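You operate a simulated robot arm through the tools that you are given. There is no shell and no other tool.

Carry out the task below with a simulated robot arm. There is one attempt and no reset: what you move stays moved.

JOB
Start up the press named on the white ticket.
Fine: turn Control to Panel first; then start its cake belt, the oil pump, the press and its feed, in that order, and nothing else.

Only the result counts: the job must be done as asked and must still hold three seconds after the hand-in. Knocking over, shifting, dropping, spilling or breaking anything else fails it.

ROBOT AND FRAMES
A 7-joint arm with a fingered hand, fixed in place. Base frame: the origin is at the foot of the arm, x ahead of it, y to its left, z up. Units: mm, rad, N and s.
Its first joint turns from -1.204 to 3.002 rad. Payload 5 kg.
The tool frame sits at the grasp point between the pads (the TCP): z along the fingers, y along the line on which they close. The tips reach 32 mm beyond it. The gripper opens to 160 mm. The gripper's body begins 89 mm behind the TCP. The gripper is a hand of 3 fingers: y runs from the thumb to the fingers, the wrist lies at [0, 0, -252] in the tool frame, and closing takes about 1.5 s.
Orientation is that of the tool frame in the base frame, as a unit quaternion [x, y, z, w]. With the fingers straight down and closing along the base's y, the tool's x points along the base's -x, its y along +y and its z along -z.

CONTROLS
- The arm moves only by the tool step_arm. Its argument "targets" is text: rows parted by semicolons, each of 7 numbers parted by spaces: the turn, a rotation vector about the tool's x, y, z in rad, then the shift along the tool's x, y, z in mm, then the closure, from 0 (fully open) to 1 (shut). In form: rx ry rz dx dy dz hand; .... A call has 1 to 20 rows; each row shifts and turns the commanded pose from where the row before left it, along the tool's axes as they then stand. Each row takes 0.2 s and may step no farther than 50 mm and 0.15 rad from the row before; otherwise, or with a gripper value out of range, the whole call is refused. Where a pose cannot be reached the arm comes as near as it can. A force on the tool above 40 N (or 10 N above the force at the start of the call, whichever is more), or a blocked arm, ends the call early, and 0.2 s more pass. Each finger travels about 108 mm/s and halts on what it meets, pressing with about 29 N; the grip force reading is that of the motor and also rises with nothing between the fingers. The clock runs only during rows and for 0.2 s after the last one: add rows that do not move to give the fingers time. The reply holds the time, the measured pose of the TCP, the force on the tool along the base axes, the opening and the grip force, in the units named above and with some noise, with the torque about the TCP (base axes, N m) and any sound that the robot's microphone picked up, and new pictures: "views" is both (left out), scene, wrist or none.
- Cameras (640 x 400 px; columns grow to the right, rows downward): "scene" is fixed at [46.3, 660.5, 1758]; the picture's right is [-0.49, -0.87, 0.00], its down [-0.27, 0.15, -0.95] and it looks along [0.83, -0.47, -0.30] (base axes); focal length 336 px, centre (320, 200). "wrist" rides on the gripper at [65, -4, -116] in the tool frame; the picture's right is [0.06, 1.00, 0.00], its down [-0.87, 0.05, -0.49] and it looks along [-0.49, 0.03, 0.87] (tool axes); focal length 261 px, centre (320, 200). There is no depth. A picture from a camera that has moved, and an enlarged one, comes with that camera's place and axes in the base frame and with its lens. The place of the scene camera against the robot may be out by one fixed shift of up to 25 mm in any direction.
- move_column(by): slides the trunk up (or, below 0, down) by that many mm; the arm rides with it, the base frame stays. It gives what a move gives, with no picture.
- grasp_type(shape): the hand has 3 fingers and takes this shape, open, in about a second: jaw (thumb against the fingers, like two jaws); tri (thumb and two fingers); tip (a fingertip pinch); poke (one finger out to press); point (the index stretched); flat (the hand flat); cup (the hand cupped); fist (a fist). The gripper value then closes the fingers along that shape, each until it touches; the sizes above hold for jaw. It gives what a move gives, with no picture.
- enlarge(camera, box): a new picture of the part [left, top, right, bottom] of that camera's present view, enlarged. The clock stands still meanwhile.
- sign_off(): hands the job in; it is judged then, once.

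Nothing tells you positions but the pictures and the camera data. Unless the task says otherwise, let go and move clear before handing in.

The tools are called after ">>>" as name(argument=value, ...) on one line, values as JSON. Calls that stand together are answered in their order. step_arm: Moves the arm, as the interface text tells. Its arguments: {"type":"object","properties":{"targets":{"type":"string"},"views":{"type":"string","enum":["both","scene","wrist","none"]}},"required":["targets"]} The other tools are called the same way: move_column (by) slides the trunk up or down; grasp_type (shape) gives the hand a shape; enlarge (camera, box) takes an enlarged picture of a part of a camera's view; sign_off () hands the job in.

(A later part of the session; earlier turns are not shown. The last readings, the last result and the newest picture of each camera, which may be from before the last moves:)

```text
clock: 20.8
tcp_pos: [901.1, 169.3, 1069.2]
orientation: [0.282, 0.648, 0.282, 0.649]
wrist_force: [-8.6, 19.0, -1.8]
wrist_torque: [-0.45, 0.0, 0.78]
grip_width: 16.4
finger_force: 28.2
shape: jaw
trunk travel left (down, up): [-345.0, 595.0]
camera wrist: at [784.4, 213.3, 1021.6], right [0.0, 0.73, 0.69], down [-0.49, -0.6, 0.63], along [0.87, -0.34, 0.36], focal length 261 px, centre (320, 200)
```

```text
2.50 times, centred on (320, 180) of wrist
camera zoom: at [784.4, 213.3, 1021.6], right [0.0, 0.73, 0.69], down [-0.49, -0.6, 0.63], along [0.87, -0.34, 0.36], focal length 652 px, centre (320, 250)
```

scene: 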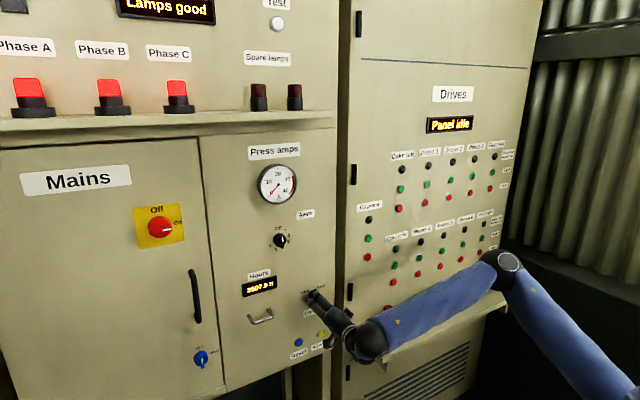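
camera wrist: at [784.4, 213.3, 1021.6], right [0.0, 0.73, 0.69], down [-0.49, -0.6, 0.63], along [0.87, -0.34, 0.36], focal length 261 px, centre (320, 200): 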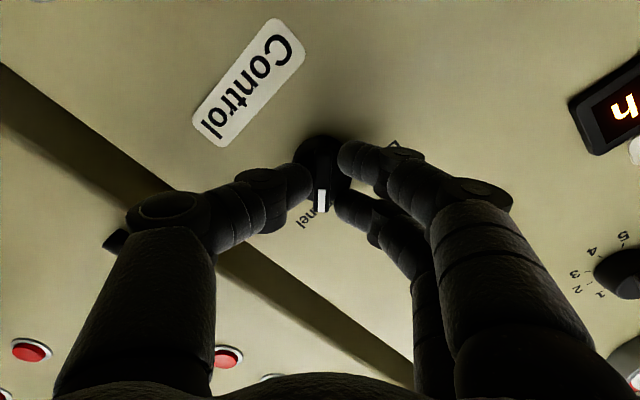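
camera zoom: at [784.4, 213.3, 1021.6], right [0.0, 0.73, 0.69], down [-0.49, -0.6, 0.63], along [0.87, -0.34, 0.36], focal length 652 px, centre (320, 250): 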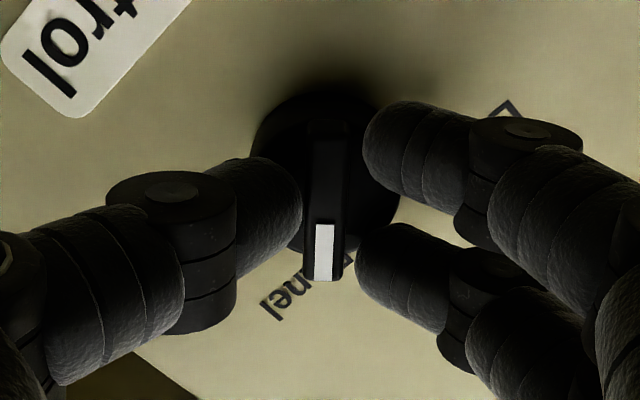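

The bar has reached Panel and the torque shows it against its stop. I'll open the fingers, back away, and verify the knob.

>>> step_arm(targets="0 0 0 0 0 0 0.8; 0 0 0 0 0 0 0.6; 0 0 0 0 0 0 0.6; 0 0 0 0 0 -20 0.6; 0 0 0 0 0 -40 0.6; 0 0 0 0 0 -50 0.6; 0 0 0 0 0 -50 0.6; 0 0 0 0 0 0 0.6", views="both")

>>> enlarge(camera="wrist", box=[240, 60, 400, 200])

>>> enlarge(camera="scene", box=[290, 275, 360, 335])

```text
clock: 22.6
tcp_pos: [778.3, 170.1, 1098.5]
orientation: [0.278, 0.656, 0.279, 0.644]
wrist_force: [0.2, -0.3, -0.4]
wrist_torque: [-0.01, -0.03, -0.01]
grip_width: 63.7
finger_force: 0.0
shape: jaw
out of reach, approached as far as the arm can: row 6, 7
trunk travel left (down, up): [-345.0, 595.0]
camera wrist: at [659.4, 213.9, 1052.1], right [0.0, 0.73, 0.68], down [-0.48, -0.6, 0.64], along [0.88, -0.33, 0.35], focal length 261 px, centre (320, 200)
```

scene: 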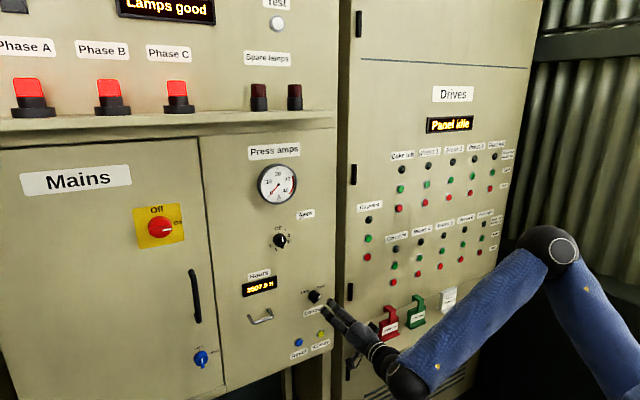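
wrist: 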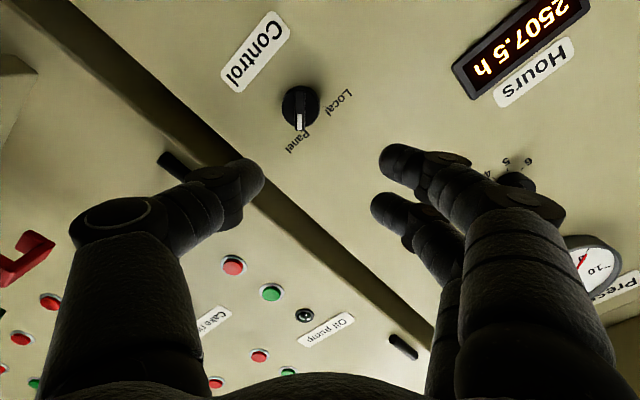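

```text
2.86 times, centred on (320, 130) of wrist
camera zoom: at [659.4, 213.9, 1052.1], right [0.0, 0.73, 0.68], down [-0.48, -0.6, 0.64], along [0.88, -0.33, 0.35], focal length 745 px, centre (320, 400)
```

zoom: 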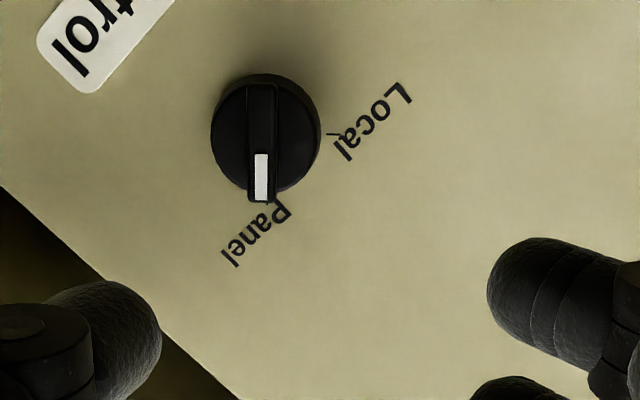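

```text
6.67 times, centred on (325, 305) of scene
camera zoom: at [46.3, 660.5, 1758.0], right [-0.49, -0.87, 0.0], down [-0.27, 0.15, -0.95], along [0.83, -0.47, -0.3], focal length 2240 px, centre (287, -500)
```

zoom: 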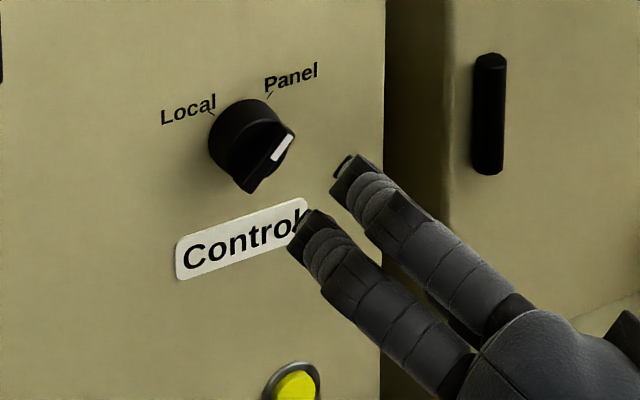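

Control now points to Panel. I'll raise the trunk to the top-row button height (about z≈1400) and roll the hand back to neutral before moving right.

>>> move_column(by=300)

>>> step_arm(targets="0 0 -0.137 0 0 0 0.6; 0 0 -0.137 0 0 0 0.6; 0 0 -0.137 0 0 0 0.6; 0 0 -0.137 0 0 0 0.6; 0 0 -0.137 0 0 0 0.6; 0 0 -0.137 0 0 0 0.6; 0 0 0 0 -45 0 0.6; 0 0 0 0 -45 0 0.6; 0 0 0 0 -45 0 0.6; 0 0 0 0 -45 0 0.6; 0 0 0 0 0 0 0.6", views="both")

```text
clock: 25.6
tcp_pos: [778.0, 172.6, 1397.2]
orientation: [0.278, 0.655, 0.281, 0.644]
wrist_force: [0.6, -0.6, 1.1]
wrist_torque: [0.02, -0.03, -0.01]
grip_width: 63.7
finger_force: 0.0
shape: jaw
trunk travel left (down, up): [-645.0, 295.0]
```

```text
clock: 28.0
tcp_pos: [776.2, -5.6, 1399.2]
orientation: [-0.008, 0.712, -0.001, 0.702]
wrist_force: [-0.4, 1.3, 0.5]
wrist_torque: [-0.01, 0.0, -0.05]
grip_width: 63.5
finger_force: 0.1
shape: jaw
trunk travel left (down, up): [-645.0, 295.0]
camera wrist: at [659.6, -12.9, 1336.6], right [-0.01, 1.0, -0.08], down [-0.48, 0.06, 0.88], along [0.88, 0.05, 0.48], focal length 261 px, centre (320, 200)
```

scene: 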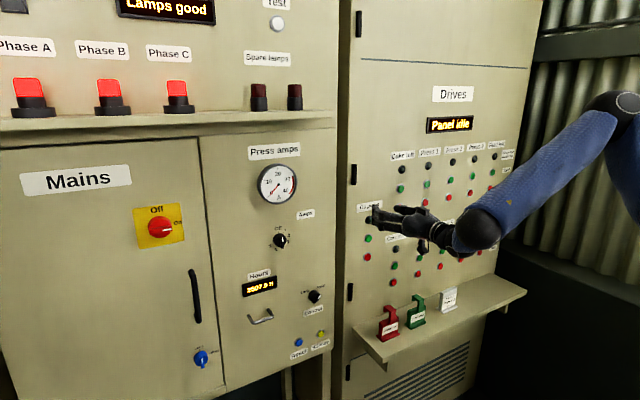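
wrist: 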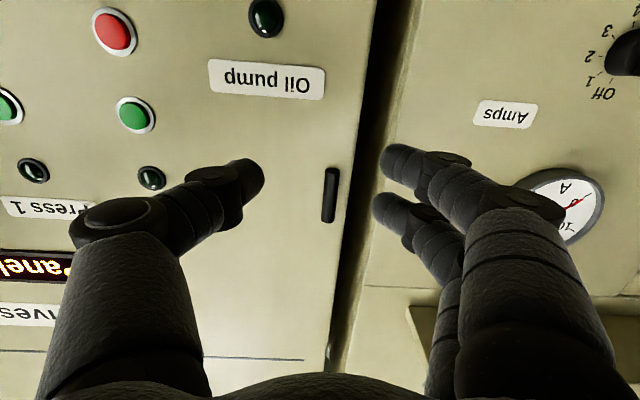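

Cake left Start sits at about [947, -200, 1404]. I'll switch to the poke shape here, clear of everything, and see where the poking finger is.

>>> grasp_type(shape="poke")

>>> step_arm(targets="0 0 0 0 0 0 0; 0 0 0 0 0 0 0", views="both")

>>> enlarge(camera="scene", box=[340, 180, 480, 280])

```text
clock: 28.9
tcp_pos: [777.0, -9.0, 1398.9]
orientation: [-0.007, 0.712, -0.001, 0.702]
wrist_force: [0.0, 1.3, 1.4]
wrist_torque: [-0.02, 0.01, 0.0]
grip_width: 0.0
finger_force: 0.1
shape: poke
trunk travel left (down, up): [-645.0, 295.0]
```

```text
clock: 29.5
tcp_pos: [776.7, -8.3, 1400.1]
orientation: [-0.007, 0.712, -0.001, 0.702]
wrist_force: [0.3, -0.6, 0.4]
wrist_torque: [0.02, 0.03, 0.0]
grip_width: 0.0
finger_force: 0.1
shape: poke
trunk travel left (down, up): [-645.0, 295.0]
camera wrist: at [660.0, -15.5, 1336.5], right [-0.01, 1.0, -0.07], down [-0.48, 0.06, 0.88], along [0.88, 0.04, 0.48], focal length 261 px, centre (320, 200)
```

scene: 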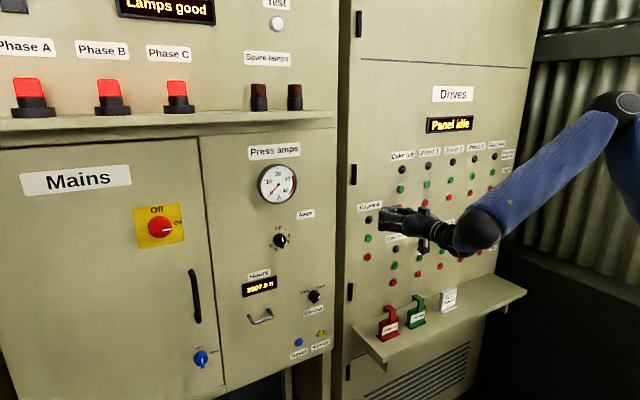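
wrist: 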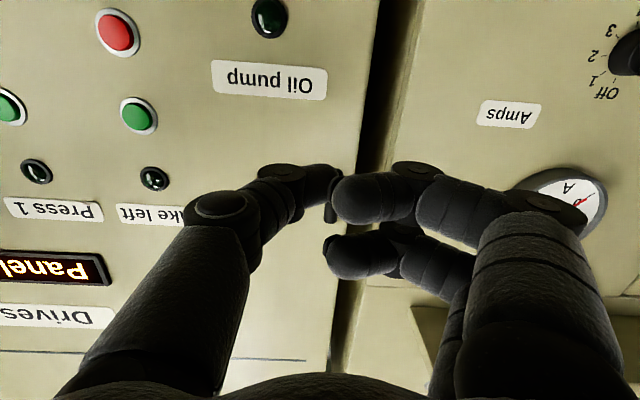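

```text
4.00 times, centred on (410, 230) of scene
camera zoom: at [46.3, 660.5, 1758.0], right [-0.49, -0.87, 0.0], down [-0.27, 0.15, -0.95], along [0.83, -0.47, -0.3], focal length 1344 px, centre (-40, 80)
```

zoom: 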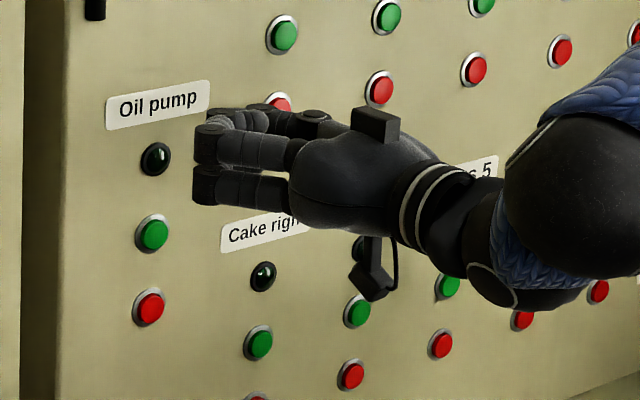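

In this hand, poke leaves the fingers bunched together. I'll try the point shape instead to get a single stretched finger.

>>> grasp_type(shape="point")

>>> step_arm(targets="0 0 0 0 0 0 0; 0 0 0 0 0 0 0", views="both")

>>> enlarge(camera="scene", box=[340, 180, 480, 280])

```text
clock: 30.4
tcp_pos: [778.0, -8.4, 1400.1]
orientation: [-0.007, 0.712, -0.001, 0.702]
wrist_force: [-0.6, -0.8, 0.9]
wrist_torque: [-0.03, 0.01, 0.0]
grip_width: 0.0
finger_force: 0.0
shape: point
trunk travel left (down, up): [-645.0, 295.0]
```

```text
clock: 31.0
tcp_pos: [777.0, -8.9, 1399.7]
orientation: [-0.006, 0.712, -0.001, 0.702]
wrist_force: [-1.2, 0.4, -1.1]
wrist_torque: [0.0, -0.03, -0.01]
grip_width: 0.0
finger_force: 0.1
shape: point
trunk travel left (down, up): [-645.0, 295.0]
camera wrist: at [660.0, -15.4, 1336.5], right [-0.01, 1.0, -0.07], down [-0.48, 0.06, 0.88], along [0.88, 0.04, 0.48], focal length 261 px, centre (320, 200)
```

scene: 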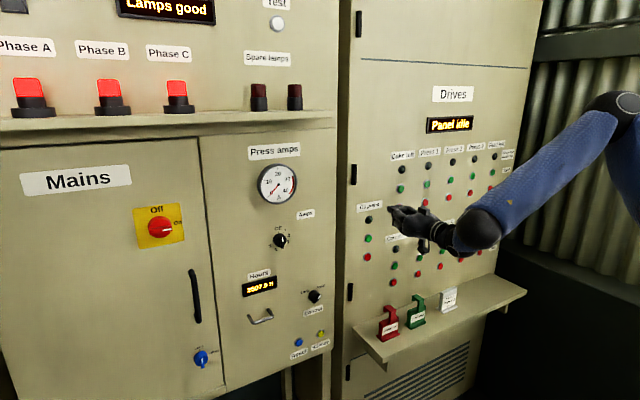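
wrist: 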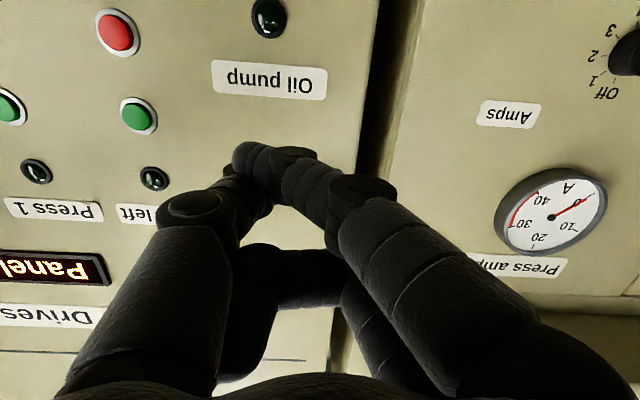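

```text
4.00 times, centred on (410, 230) of scene
camera zoom: at [46.3, 660.5, 1758.0], right [-0.49, -0.87, 0.0], down [-0.27, 0.15, -0.95], along [0.83, -0.47, -0.3], focal length 1344 px, centre (-40, 80)
```

zoom: 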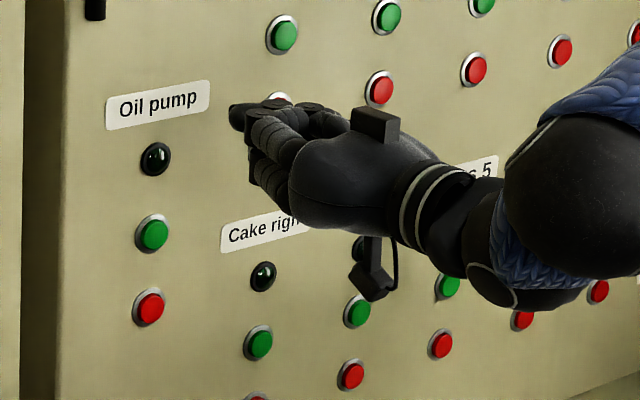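

I need to understand which finger is extended and where its tip is, so I'm zooming on both views.

>>> enlarge(camera="wrist", box=[160, 110, 440, 310])

>>> enlarge(camera="scene", box=[380, 190, 450, 240])

```text
2.00 times, centred on (300, 210) of wrist
camera zoom: at [660.0, -15.4, 1336.5], right [-0.01, 1.0, -0.07], down [-0.48, 0.06, 0.88], along [0.88, 0.04, 0.48], focal length 521 px, centre (360, 180)
```

zoom: 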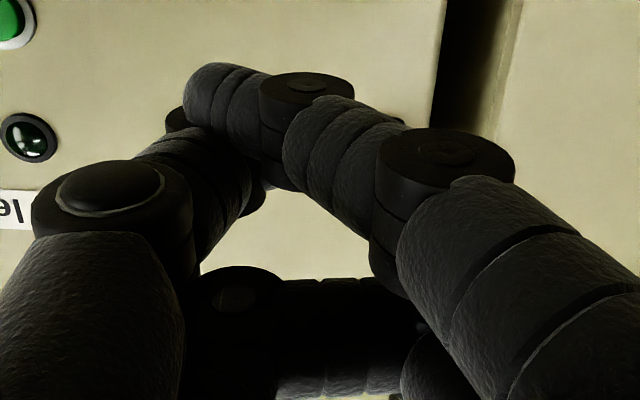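

```text
8.00 times, centred on (415, 215) of scene
camera zoom: at [46.3, 660.5, 1758.0], right [-0.49, -0.87, 0.0], down [-0.27, 0.15, -0.95], along [0.83, -0.47, -0.3], focal length 2688 px, centre (-440, 80)
```

zoom: 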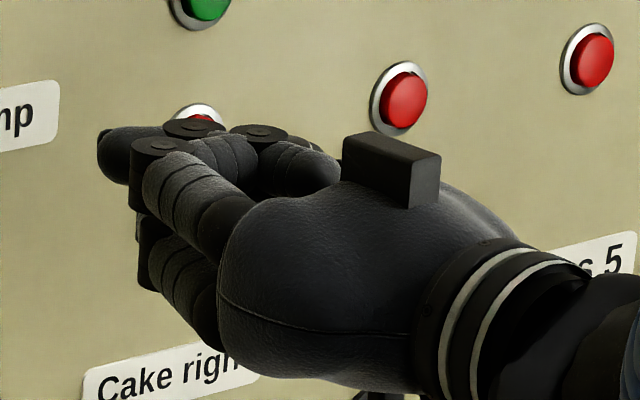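

Point at closure 0 is still half curled. I'll try closing along this shape to see whether one finger then stands out.

>>> step_arm(targets="0 0 0 0 0 0 0.5; 0 0 0 0 0 0 1; 0 0 0 0 0 0 1; 0 0 0 0 0 0 1; 0 0 0 0 0 0 1; 0 0 0 0 0 0 1", views="wrist")

>>> enlarge(camera="scene", box=[380, 190, 450, 240])

>>> grasp_type(shape="poke")

>>> step_arm(targets="0 0 0 0 0 0 0.5; 0 0 0 0 0 0 1; 0 0 0 0 0 0 1; 0 0 0 0 0 0 1; 0 0 0 0 0 0 1; 0 0 0 0 0 0 1", views="wrist")

>>> enlarge(camera="scene", box=[380, 190, 450, 240])

```text
clock: 32.4
tcp_pos: [778.4, -8.3, 1399.4]
orientation: [-0.007, 0.712, -0.001, 0.702]
wrist_force: [0.4, -0.3, -0.8]
wrist_torque: [-0.02, 0.03, -0.01]
grip_width: 0.1
finger_force: 0.1
shape: point
trunk travel left (down, up): [-645.0, 295.0]
camera wrist: at [660.0, -15.4, 1336.5], right [-0.01, 1.0, -0.07], down [-0.48, 0.06, 0.88], along [0.88, 0.04, 0.48], focal length 261 px, centre (320, 200)
```

wrist: 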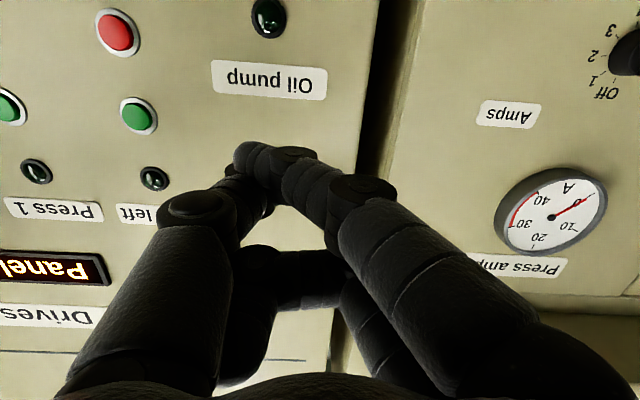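

```text
8.00 times, centred on (415, 215) of scene
camera zoom: at [46.3, 660.5, 1758.0], right [-0.49, -0.87, 0.0], down [-0.27, 0.15, -0.95], along [0.83, -0.47, -0.3], focal length 2688 px, centre (-440, 80)
```

zoom: 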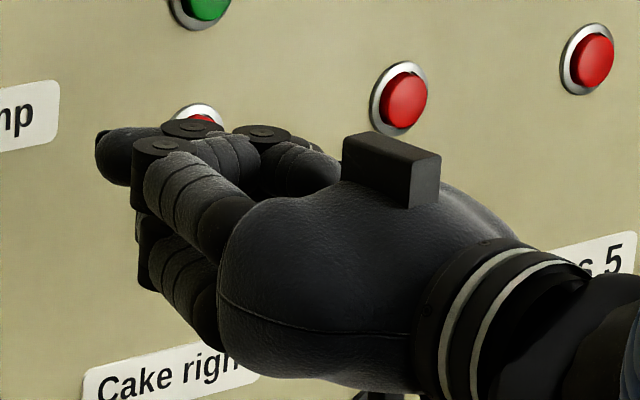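

```text
clock: 33.3
tcp_pos: [777.4, -9.0, 1399.3]
orientation: [-0.007, 0.712, -0.001, 0.702]
wrist_force: [1.0, 0.1, 0.4]
wrist_torque: [-0.02, 0.01, -0.01]
grip_width: 0.1
finger_force: 0.0
shape: poke
trunk travel left (down, up): [-645.0, 295.0]
```

```text
clock: 34.7
tcp_pos: [778.7, -8.2, 1399.3]
orientation: [-0.006, 0.712, -0.001, 0.702]
wrist_force: [0.3, 0.3, -0.5]
wrist_torque: [0.0, 0.0, 0.01]
grip_width: 0.0
finger_force: 28.7
shape: jaw
trunk travel left (down, up): [-645.0, 295.0]
camera wrist: at [660.0, -15.4, 1336.5], right [-0.01, 1.0, -0.07], down [-0.48, 0.06, 0.88], along [0.88, 0.04, 0.48], focal length 261 px, centre (320, 200)
```

wrist: 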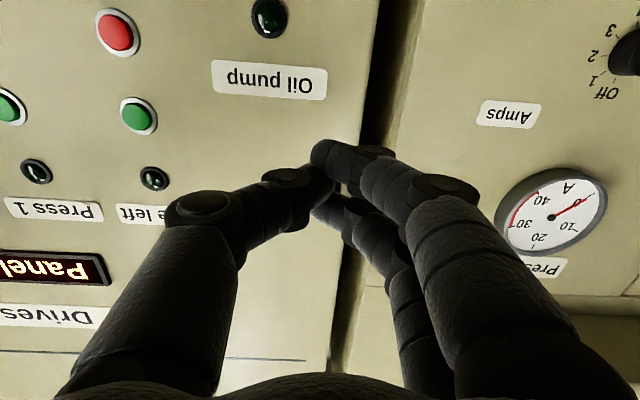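

```text
8.00 times, centred on (415, 215) of scene
camera zoom: at [46.3, 660.5, 1758.0], right [-0.49, -0.87, 0.0], down [-0.27, 0.15, -0.95], along [0.83, -0.47, -0.3], focal length 2688 px, centre (-440, 80)
```

zoom: 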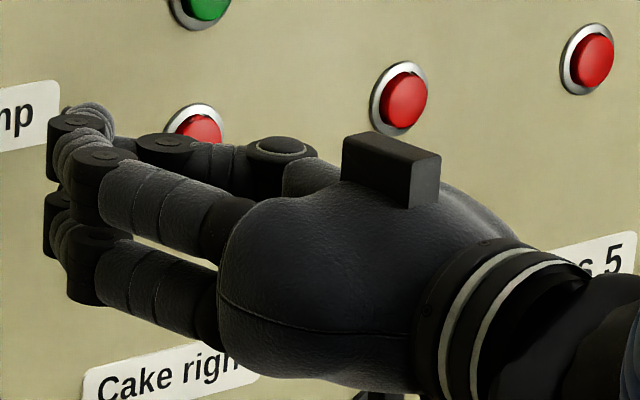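

After closing, the hand is a fully closed jaw with the three fingertips bunched at the tool axis, which makes a good blunt presser. I'll move in front of Cake left Start at a standoff and check the alignment.

>>> step_arm(targets="0 -0.014 0 -4.5 -47 0 1; 0 0 0 0 -48 0 1; 0 0 0 0 -48 0 1; 0 0 0 0 -48 0 1; 0 0 0 0 0 40 1; 0 0 0 0 0 30 1; 0 0 0 0 0 0 1; 0 0 0 0 0 0 1", views="both")

>>> enlarge(camera="wrist", box=[240, 60, 400, 200])

>>> enlarge(camera="scene", box=[370, 140, 480, 220])

```text
clock: 36.5
tcp_pos: [852.4, -199.2, 1405.4]
orientation: [-0.006, 0.707, -0.002, 0.707]
wrist_force: [0.6, -0.6, -0.9]
wrist_torque: [-0.01, -0.04, 0.04]
grip_width: 0.0
finger_force: 29.0
shape: jaw
trunk travel left (down, up): [-645.0, 295.0]
camera wrist: at [735.5, -205.7, 1341.2], right [-0.01, 1.0, -0.07], down [-0.49, 0.06, 0.87], along [0.87, 0.04, 0.49], focal length 261 px, centre (320, 200)
```

scene: 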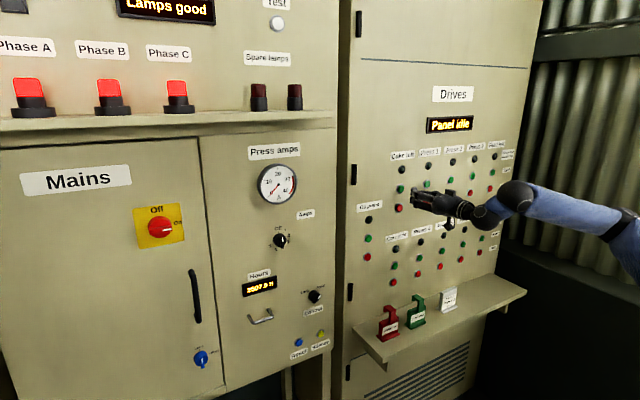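
wrist: 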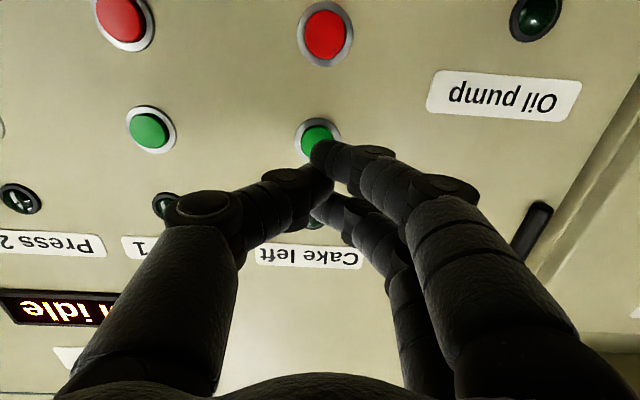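

```text
2.86 times, centred on (320, 130) of wrist
camera zoom: at [735.5, -205.7, 1341.2], right [-0.01, 1.0, -0.07], down [-0.49, 0.06, 0.87], along [0.87, 0.04, 0.49], focal length 745 px, centre (320, 400)
```

zoom: 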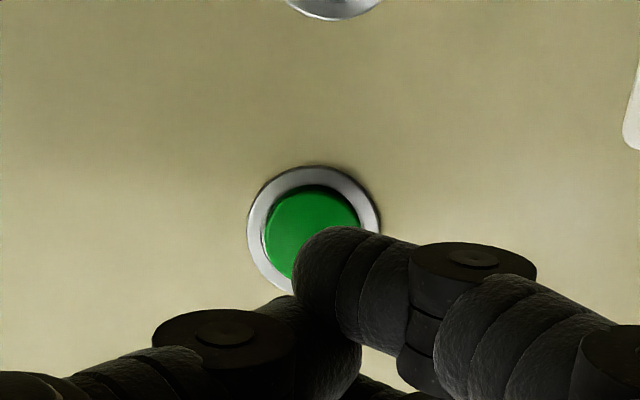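

```text
5.00 times, centred on (425, 180) of scene
camera zoom: at [46.3, 660.5, 1758.0], right [-0.49, -0.87, 0.0], down [-0.27, 0.15, -0.95], along [0.83, -0.47, -0.3], focal length 1680 px, centre (-205, 300)
```

zoom: 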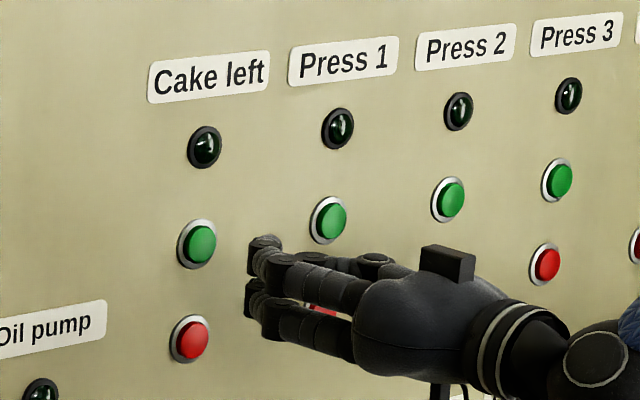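

The bunch of fingertips is aligned with Cake left Start (button at about [947, -202, 1405]). I'll advance to just short of contact.

>>> step_arm(targets="0 0 0 0 0 28 1; 0 0 0 0 0 25 1; 0 0 0 0 0 0 1; 0 0 0 0 0 0 1", views="both")

>>> enlarge(camera="wrist", box=[240, 60, 400, 200])

>>> enlarge(camera="scene", box=[370, 140, 480, 220])

```text
clock: 37.5
tcp_pos: [902.9, -198.5, 1406.5]
orientation: [-0.006, 0.707, -0.001, 0.707]
wrist_force: [0.2, -0.2, 0.6]
wrist_torque: [0.0, -0.04, 0.02]
grip_width: 0.3
finger_force: 29.3
shape: jaw
trunk travel left (down, up): [-645.0, 295.0]
camera wrist: at [787.9, -205.3, 1342.0], right [-0.01, 1.0, -0.07], down [-0.49, 0.06, 0.87], along [0.87, 0.04, 0.49], focal length 261 px, centre (320, 200)
```

scene: 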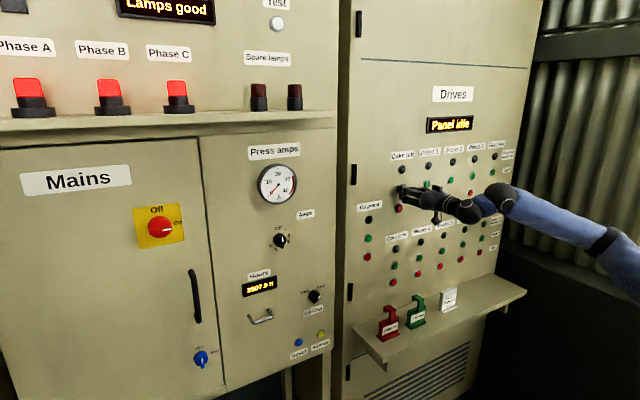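
wrist: 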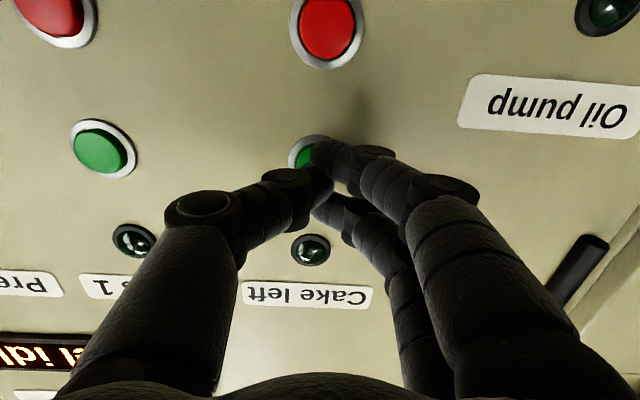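

```text
2.86 times, centred on (320, 130) of wrist
camera zoom: at [787.9, -205.3, 1342.0], right [-0.01, 1.0, -0.07], down [-0.49, 0.06, 0.87], along [0.87, 0.04, 0.49], focal length 745 px, centre (320, 400)
```

zoom: 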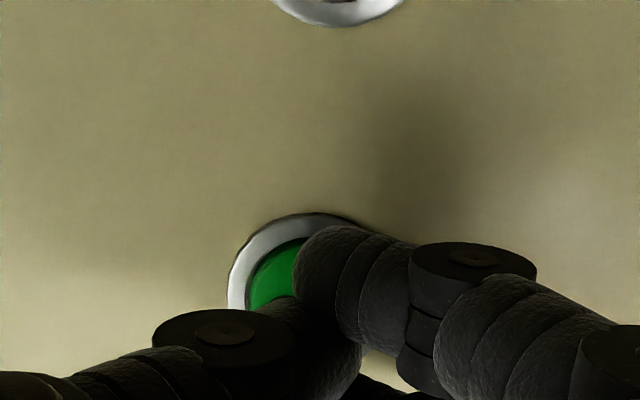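

```text
5.00 times, centred on (425, 180) of scene
camera zoom: at [46.3, 660.5, 1758.0], right [-0.49, -0.87, 0.0], down [-0.27, 0.15, -0.95], along [0.83, -0.47, -0.3], focal length 1680 px, centre (-205, 300)
```

zoom: 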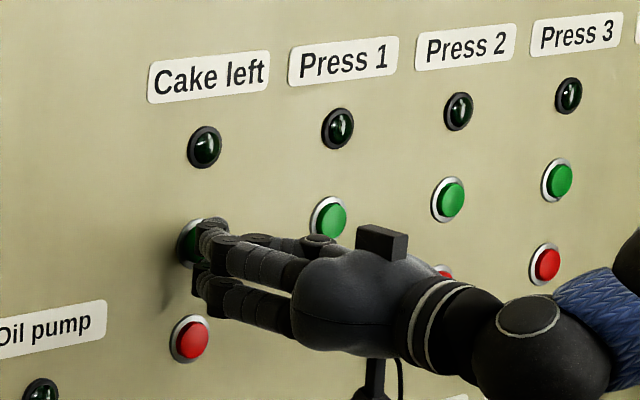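

Fingertips are just short of the button and centred. I'll press gently in small steps, watching force and sound.

>>> step_arm(targets="0 0 0 0 0 8 1; 0 0 0 0 0 3 1; 0 0 0 0 0 3 1; 0 0 0 0 0 0 1", views="scene")

>>> enlarge(camera="scene", box=[370, 100, 480, 220])

```text
clock: 38.5
tcp_pos: [915.6, -198.1, 1407.2]
orientation: [-0.007, 0.707, -0.001, 0.707]
wrist_force: [-13.4, -0.9, -0.8]
wrist_torque: [-0.03, 0.03, -0.06]
grip_width: 0.0
finger_force: 28.8
shape: jaw
trunk travel left (down, up): [-645.0, 295.0]
heard: click
```

scene: 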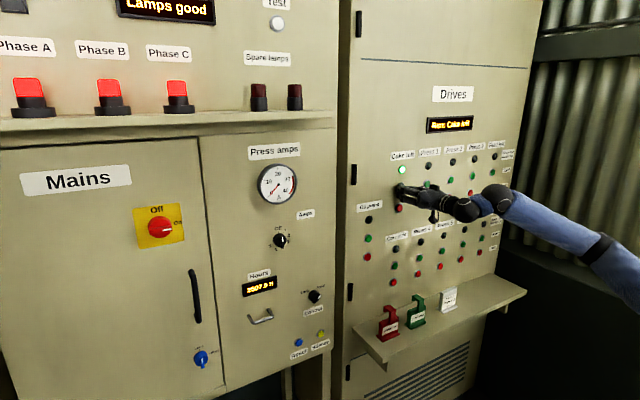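

```text
3.33 times, centred on (425, 160) of scene
camera zoom: at [46.3, 660.5, 1758.0], right [-0.49, -0.87, 0.0], down [-0.27, 0.15, -0.95], along [0.83, -0.47, -0.3], focal length 1120 px, centre (-30, 333)
```

zoom: 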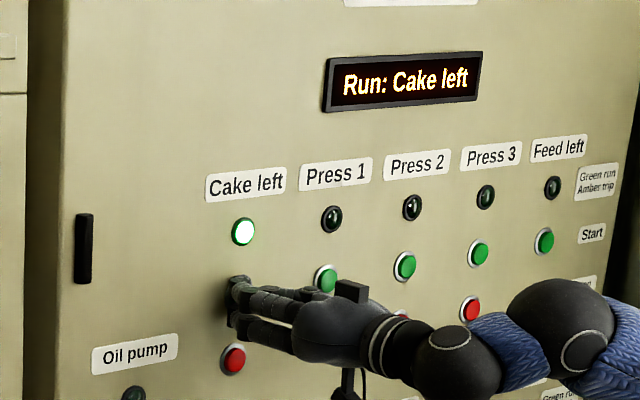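

Cake left is running (lamp green, display "Run: Cake left"). I'll back off and move to the Oil pump Start button at about [947, -61, 1234].

>>> step_arm(targets="0 0 0 0 0 -30 1; 0 0 0 0 0 -40 1; 0 0 0 0 35 0 1; 0 0 0 0 35 0 1; 0 0 0 0 35 0 1; 0 0 0 0 35 0 1; 0 0 0 0 0 0 1", views="none")

>>> move_column(by=-172)

>>> step_arm(targets="0 0 0 0 0 0 1; 0 0 0 0 0 0 1", views="both")

>>> enlarge(camera="wrist", box=[240, 60, 400, 200])

>>> enlarge(camera="scene", box=[340, 190, 440, 290])

```text
clock: 40.1
tcp_pos: [843.0, -60.0, 1408.1]
orientation: [-0.006, 0.706, 0.0, 0.708]
wrist_force: [0.3, -0.3, 0.1]
wrist_torque: [0.01, 0.02, 0.04]
grip_width: 0.0
finger_force: 29.1
shape: jaw
trunk travel left (down, up): [-645.0, 295.0]
```

```text
clock: 42.0
tcp_pos: [844.6, -59.0, 1234.1]
orientation: [-0.007, 0.707, 0.0, 0.707]
wrist_force: [0.0, -0.4, 0.3]
wrist_torque: [0.0, 0.0, 0.0]
grip_width: 0.2
finger_force: 28.2
shape: jaw
trunk travel left (down, up): [-473.0, 467.0]
```

```text
clock: 42.6
tcp_pos: [845.9, -59.1, 1233.9]
orientation: [-0.006, 0.707, 0.0, 0.707]
wrist_force: [-0.5, 0.0, -0.2]
wrist_torque: [-0.02, 0.01, 0.0]
grip_width: 0.1
finger_force: 28.7
shape: jaw
trunk travel left (down, up): [-473.0, 467.0]
camera wrist: at [729.5, -65.8, 1169.3], right [-0.01, 1.0, -0.07], down [-0.49, 0.06, 0.87], along [0.87, 0.04, 0.49], focal length 261 px, centre (320, 200)
```

scene: 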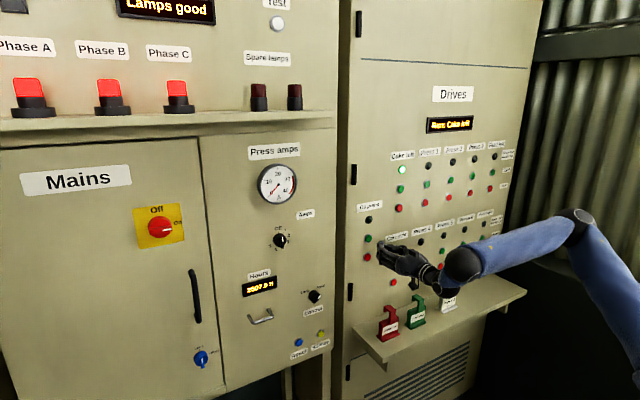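
wrist: 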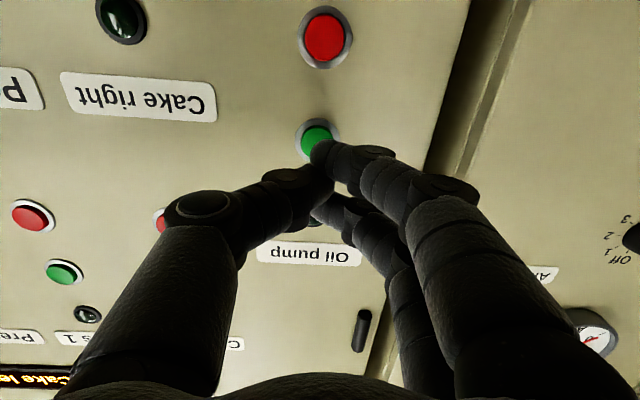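

```text
2.86 times, centred on (320, 130) of wrist
camera zoom: at [729.5, -65.8, 1169.3], right [-0.01, 1.0, -0.07], down [-0.49, 0.06, 0.87], along [0.87, 0.04, 0.49], focal length 745 px, centre (320, 400)
```

zoom: 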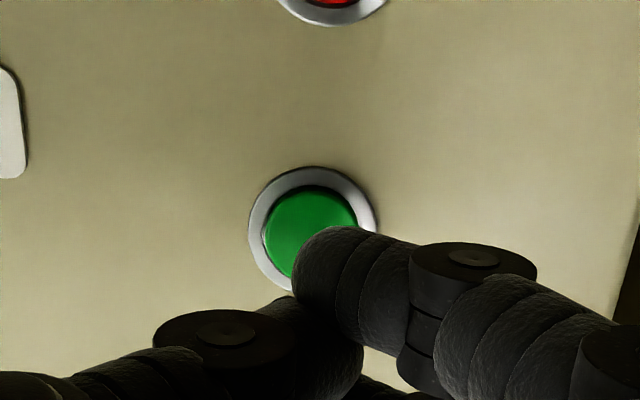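

```text
4.00 times, centred on (390, 240) of scene
camera zoom: at [46.3, 660.5, 1758.0], right [-0.49, -0.87, 0.0], down [-0.27, 0.15, -0.95], along [0.83, -0.47, -0.3], focal length 1344 px, centre (40, 40)
```

zoom: 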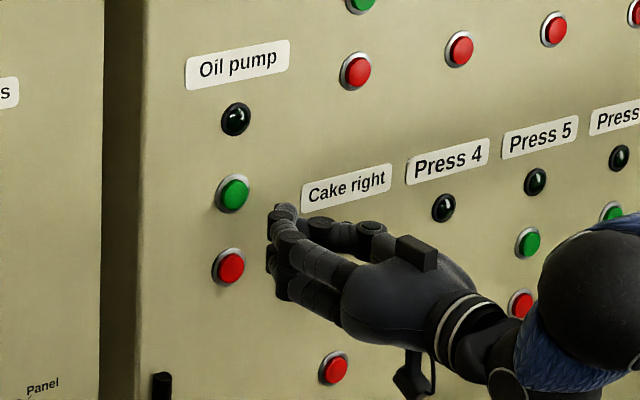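

The alignment on Oil pump Start looks the same as it did for Cake left. I'll advance and press in small final steps.

>>> step_arm(targets="0 0 0 0 0 30 1; 0 0 0 0 0 25 1; 0 0 0 0 0 0 1; 0 0 0 0 0 7 1; 0 0 0 0 0 3 1; 0 0 0 0 0 3 1; 0 0 0 0 0 0 1", views="scene")

>>> enlarge(camera="scene", box=[340, 100, 480, 220])

```text
clock: 44.2
tcp_pos: [912.4, -59.2, 1235.4]
orientation: [-0.007, 0.707, 0.0, 0.707]
wrist_force: [-3.6, 0.2, -0.2]
wrist_torque: [-0.02, -0.05, 0.01]
grip_width: 0.2
finger_force: 28.8
shape: jaw
trunk travel left (down, up): [-473.0, 467.0]
heard: click
```

scene: 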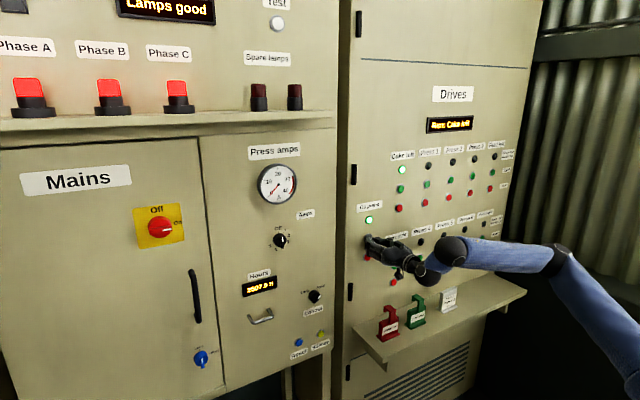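

```text
3.33 times, centred on (410, 160) of scene
camera zoom: at [46.3, 660.5, 1758.0], right [-0.49, -0.87, 0.0], down [-0.27, 0.15, -0.95], along [0.83, -0.47, -0.3], focal length 1120 px, centre (20, 333)
```

zoom: 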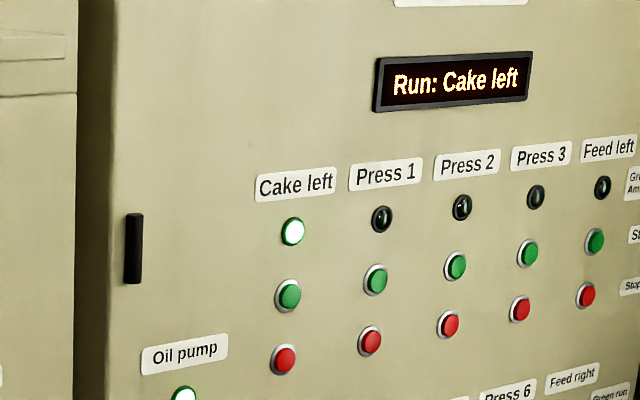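

The oil pump lamp is lit. I'll back off, raise the trunk to the top row again, and move right in stages toward Press 3 Start (about [947, -604, 1405]).

>>> step_arm(targets="0 0 0 0 0 -30 1; 0 0 0 0 0 -40 1; 0 0 0 0 0 0 1", views="none")

>>> move_column(by=171)

>>> step_arm(targets="0 0 0 0 -45 0 1; 0 0 0 0 -45 0 1; 0 0 0 0 -45 0 1; 0 0 0 0 -45 0 1; 0 0 0 0 -45 0 1; 0 0 0 0 -45 0 1; 0 0 0 0 0 0 1", views="both")

>>> enlarge(camera="scene", box=[340, 100, 480, 250])

```text
clock: 45.0
tcp_pos: [838.9, -58.9, 1235.7]
orientation: [-0.007, 0.706, -0.001, 0.708]
wrist_force: [-1.7, 0.8, 0.7]
wrist_torque: [-0.01, 0.07, -0.03]
grip_width: 0.1
finger_force: 28.9
shape: jaw
trunk travel left (down, up): [-473.0, 467.0]
```

```text
clock: 47.0
tcp_pos: [844.4, -58.1, 1404.6]
orientation: [-0.007, 0.707, 0.0, 0.707]
wrist_force: [0.6, -1.0, 0.3]
wrist_torque: [0.03, 0.0, 0.01]
grip_width: 0.0
finger_force: 28.8
shape: jaw
trunk travel left (down, up): [-644.0, 296.0]
```

```text
clock: 48.6
tcp_pos: [845.9, -329.4, 1409.3]
orientation: [-0.007, 0.707, -0.001, 0.707]
wrist_force: [0.8, -0.1, 0.0]
wrist_torque: [-0.01, 0.01, 0.0]
grip_width: 0.0
finger_force: 28.8
shape: jaw
trunk travel left (down, up): [-644.0, 296.0]
camera wrist: at [729.9, -335.6, 1344.3], right [-0.01, 1.0, -0.07], down [-0.49, 0.06, 0.87], along [0.87, 0.04, 0.49], focal length 261 px, centre (320, 200)
```

scene: 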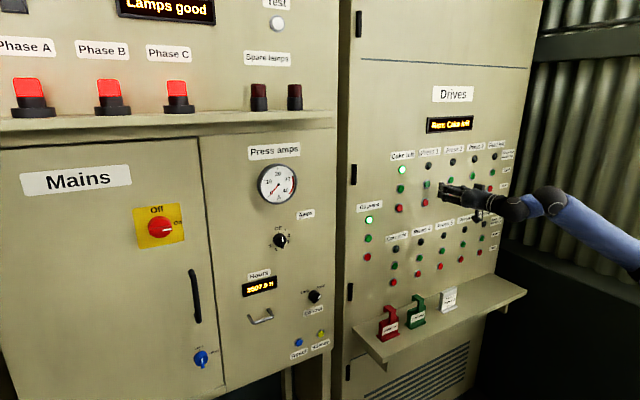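
wrist: 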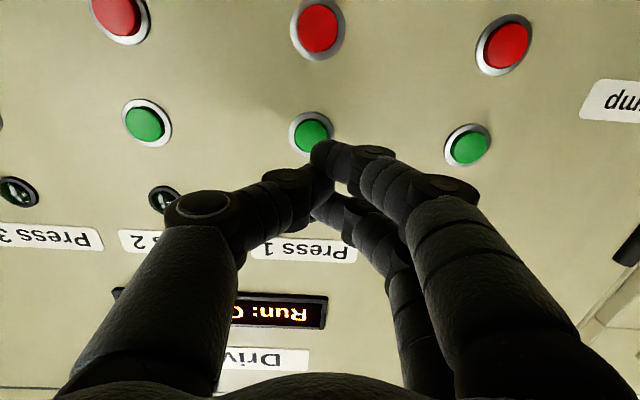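

```text
2.67 times, centred on (410, 175) of scene
camera zoom: at [46.3, 660.5, 1758.0], right [-0.49, -0.87, 0.0], down [-0.27, 0.15, -0.95], along [0.83, -0.47, -0.3], focal length 896 px, centre (80, 267)
```

zoom: 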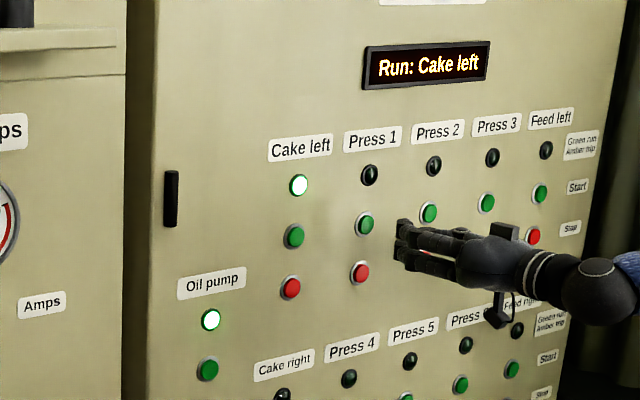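

Both lamps (Cake left, Oil pump) are still lit, and the hand is opposite Press 1 with clearance. I'll continue right to Press 3.

>>> step_arm(targets="0 0 0 1 -45 0 1; 0 0 0 1 -45 0 1; 0 0 0 1 -45 0 1; 0 0 0 1 -45 0 1; 0 0 0 0 -45 0 1; 0 0 0 0 -45 0 1; 0 0 0 0 0 0 1; 0 0 0 0 0 0 1", views="both")

>>> enlarge(camera="scene", box=[400, 120, 540, 250])

>>> enlarge(camera="wrist", box=[240, 60, 400, 200])

```text
clock: 50.4
tcp_pos: [848.2, -599.8, 1407.8]
orientation: [-0.007, 0.707, -0.001, 0.707]
wrist_force: [-0.2, 0.2, 0.3]
wrist_torque: [-0.01, 0.0, 0.03]
grip_width: 0.0
finger_force: 29.4
shape: jaw
trunk travel left (down, up): [-644.0, 296.0]
camera wrist: at [731.8, -606.6, 1341.7], right [-0.01, 1.0, -0.07], down [-0.49, 0.06, 0.87], along [0.87, 0.04, 0.49], focal length 261 px, centre (320, 200)
```

scene: 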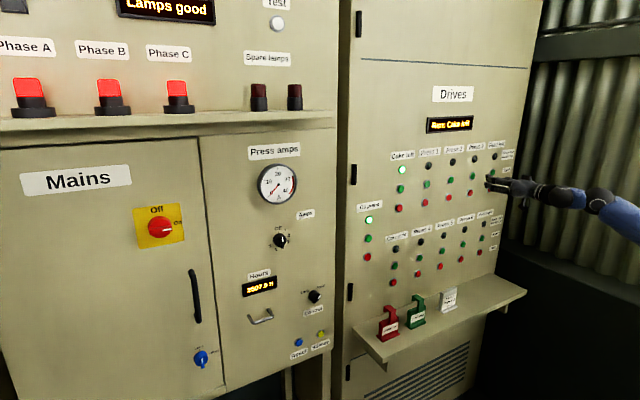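
wrist: 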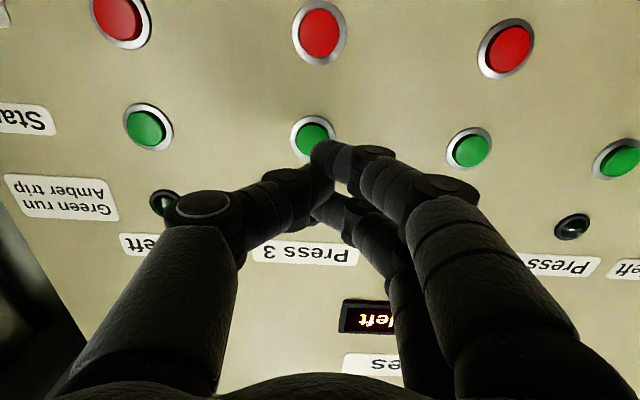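

```text
3.08 times, centred on (470, 185) of scene
camera zoom: at [46.3, 660.5, 1758.0], right [-0.49, -0.87, 0.0], down [-0.27, 0.15, -0.95], along [0.83, -0.47, -0.3], focal length 1034 px, centre (-142, 246)
```

zoom: 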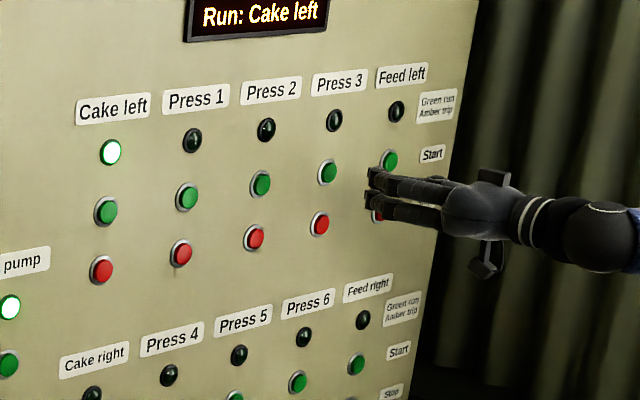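

```text
2.86 times, centred on (320, 130) of wrist
camera zoom: at [731.8, -606.6, 1341.7], right [-0.01, 1.0, -0.07], down [-0.49, 0.06, 0.87], along [0.87, 0.04, 0.49], focal length 745 px, centre (320, 400)
```

zoom: 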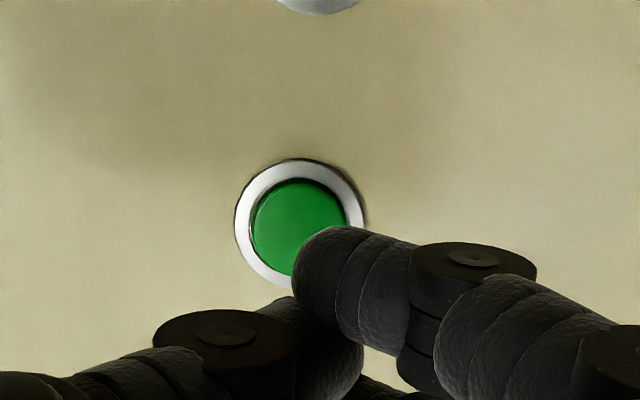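

The label under the hand confirms this is Press 3. I'll correct by about 3 mm and press its Start.

>>> step_arm(targets="0 0 0 2.7 -3.2 25 1; 0 0 0 0 0 28 1; 0 0 0 0 0 0 1; 0 0 0 0 0 7 1; 0 0 0 0 0 3 1; 0 0 0 0 0 3 1; 0 0 0 0 0 0 1", views="scene")

>>> enlarge(camera="scene", box=[380, 100, 520, 220])

```text
clock: 52.0
tcp_pos: [913.4, -600.7, 1405.1]
orientation: [-0.007, 0.707, -0.001, 0.707]
wrist_force: [-5.4, -0.1, -0.1]
wrist_torque: [0.03, 0.03, -0.04]
grip_width: 0.0
finger_force: 29.0
shape: jaw
trunk travel left (down, up): [-644.0, 296.0]
heard: click
```

scene: 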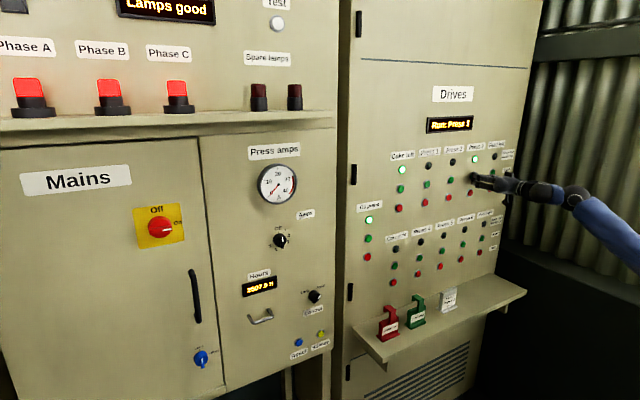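

```text
3.33 times, centred on (450, 160) of scene
camera zoom: at [46.3, 660.5, 1758.0], right [-0.49, -0.87, 0.0], down [-0.27, 0.15, -0.95], along [0.83, -0.47, -0.3], focal length 1120 px, centre (-113, 333)
```

zoom: 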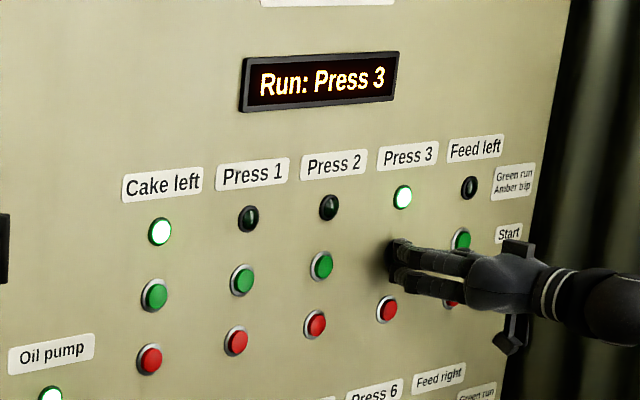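

Press 3 is running. I'll back off and shift 135 mm right to Feed left Start.

>>> step_arm(targets="0 0 0 0 0 -30 1; 0 0 0 0 0 -38 1; 0 0 0 0 -45 0 1; 0 0 0 0 -45 0 1; 0 0 0 0 -45 0 1; 0 0 0 0 0 0 1; 0 0 0 0 0 0 1", views="both")

>>> enlarge(camera="wrist", box=[240, 60, 400, 200])

>>> enlarge(camera="scene", box=[380, 100, 520, 220])

```text
clock: 53.6
tcp_pos: [848.2, -739.8, 1404.1]
orientation: [-0.008, 0.707, -0.001, 0.707]
wrist_force: [0.8, -0.4, -0.7]
wrist_torque: [0.01, -0.03, -0.01]
grip_width: 0.0
finger_force: 28.7
shape: jaw
trunk travel left (down, up): [-644.0, 296.0]
camera wrist: at [731.2, -746.0, 1339.6], right [-0.01, 1.0, -0.07], down [-0.49, 0.06, 0.87], along [0.87, 0.04, 0.49], focal length 261 px, centre (320, 200)
```

scene: 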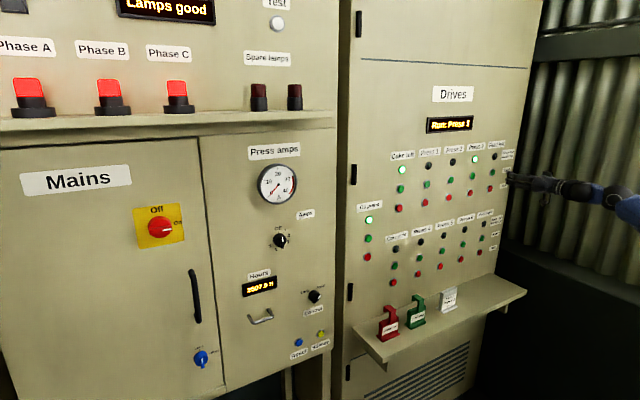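
wrist: 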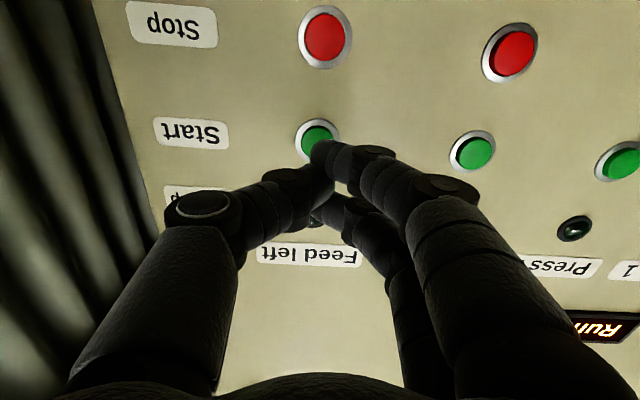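

```text
2.86 times, centred on (320, 130) of wrist
camera zoom: at [731.2, -746.0, 1339.6], right [-0.01, 1.0, -0.07], down [-0.49, 0.06, 0.87], along [0.87, 0.04, 0.49], focal length 745 px, centre (320, 400)
```

zoom: 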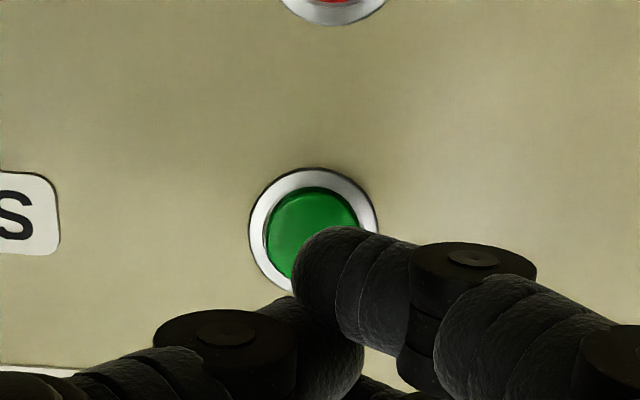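

```text
3.33 times, centred on (450, 160) of scene
camera zoom: at [46.3, 660.5, 1758.0], right [-0.49, -0.87, 0.0], down [-0.27, 0.15, -0.95], along [0.83, -0.47, -0.3], focal length 1120 px, centre (-113, 333)
```

zoom: 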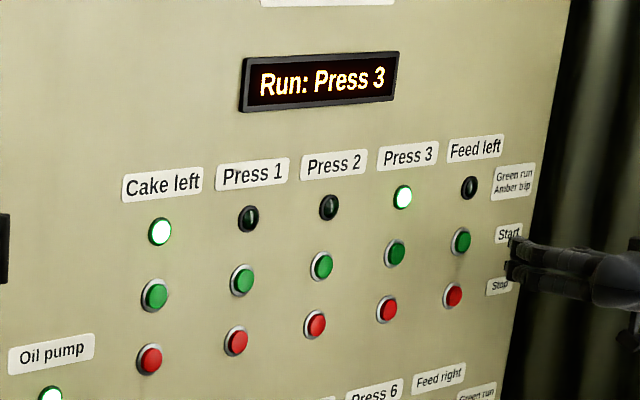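

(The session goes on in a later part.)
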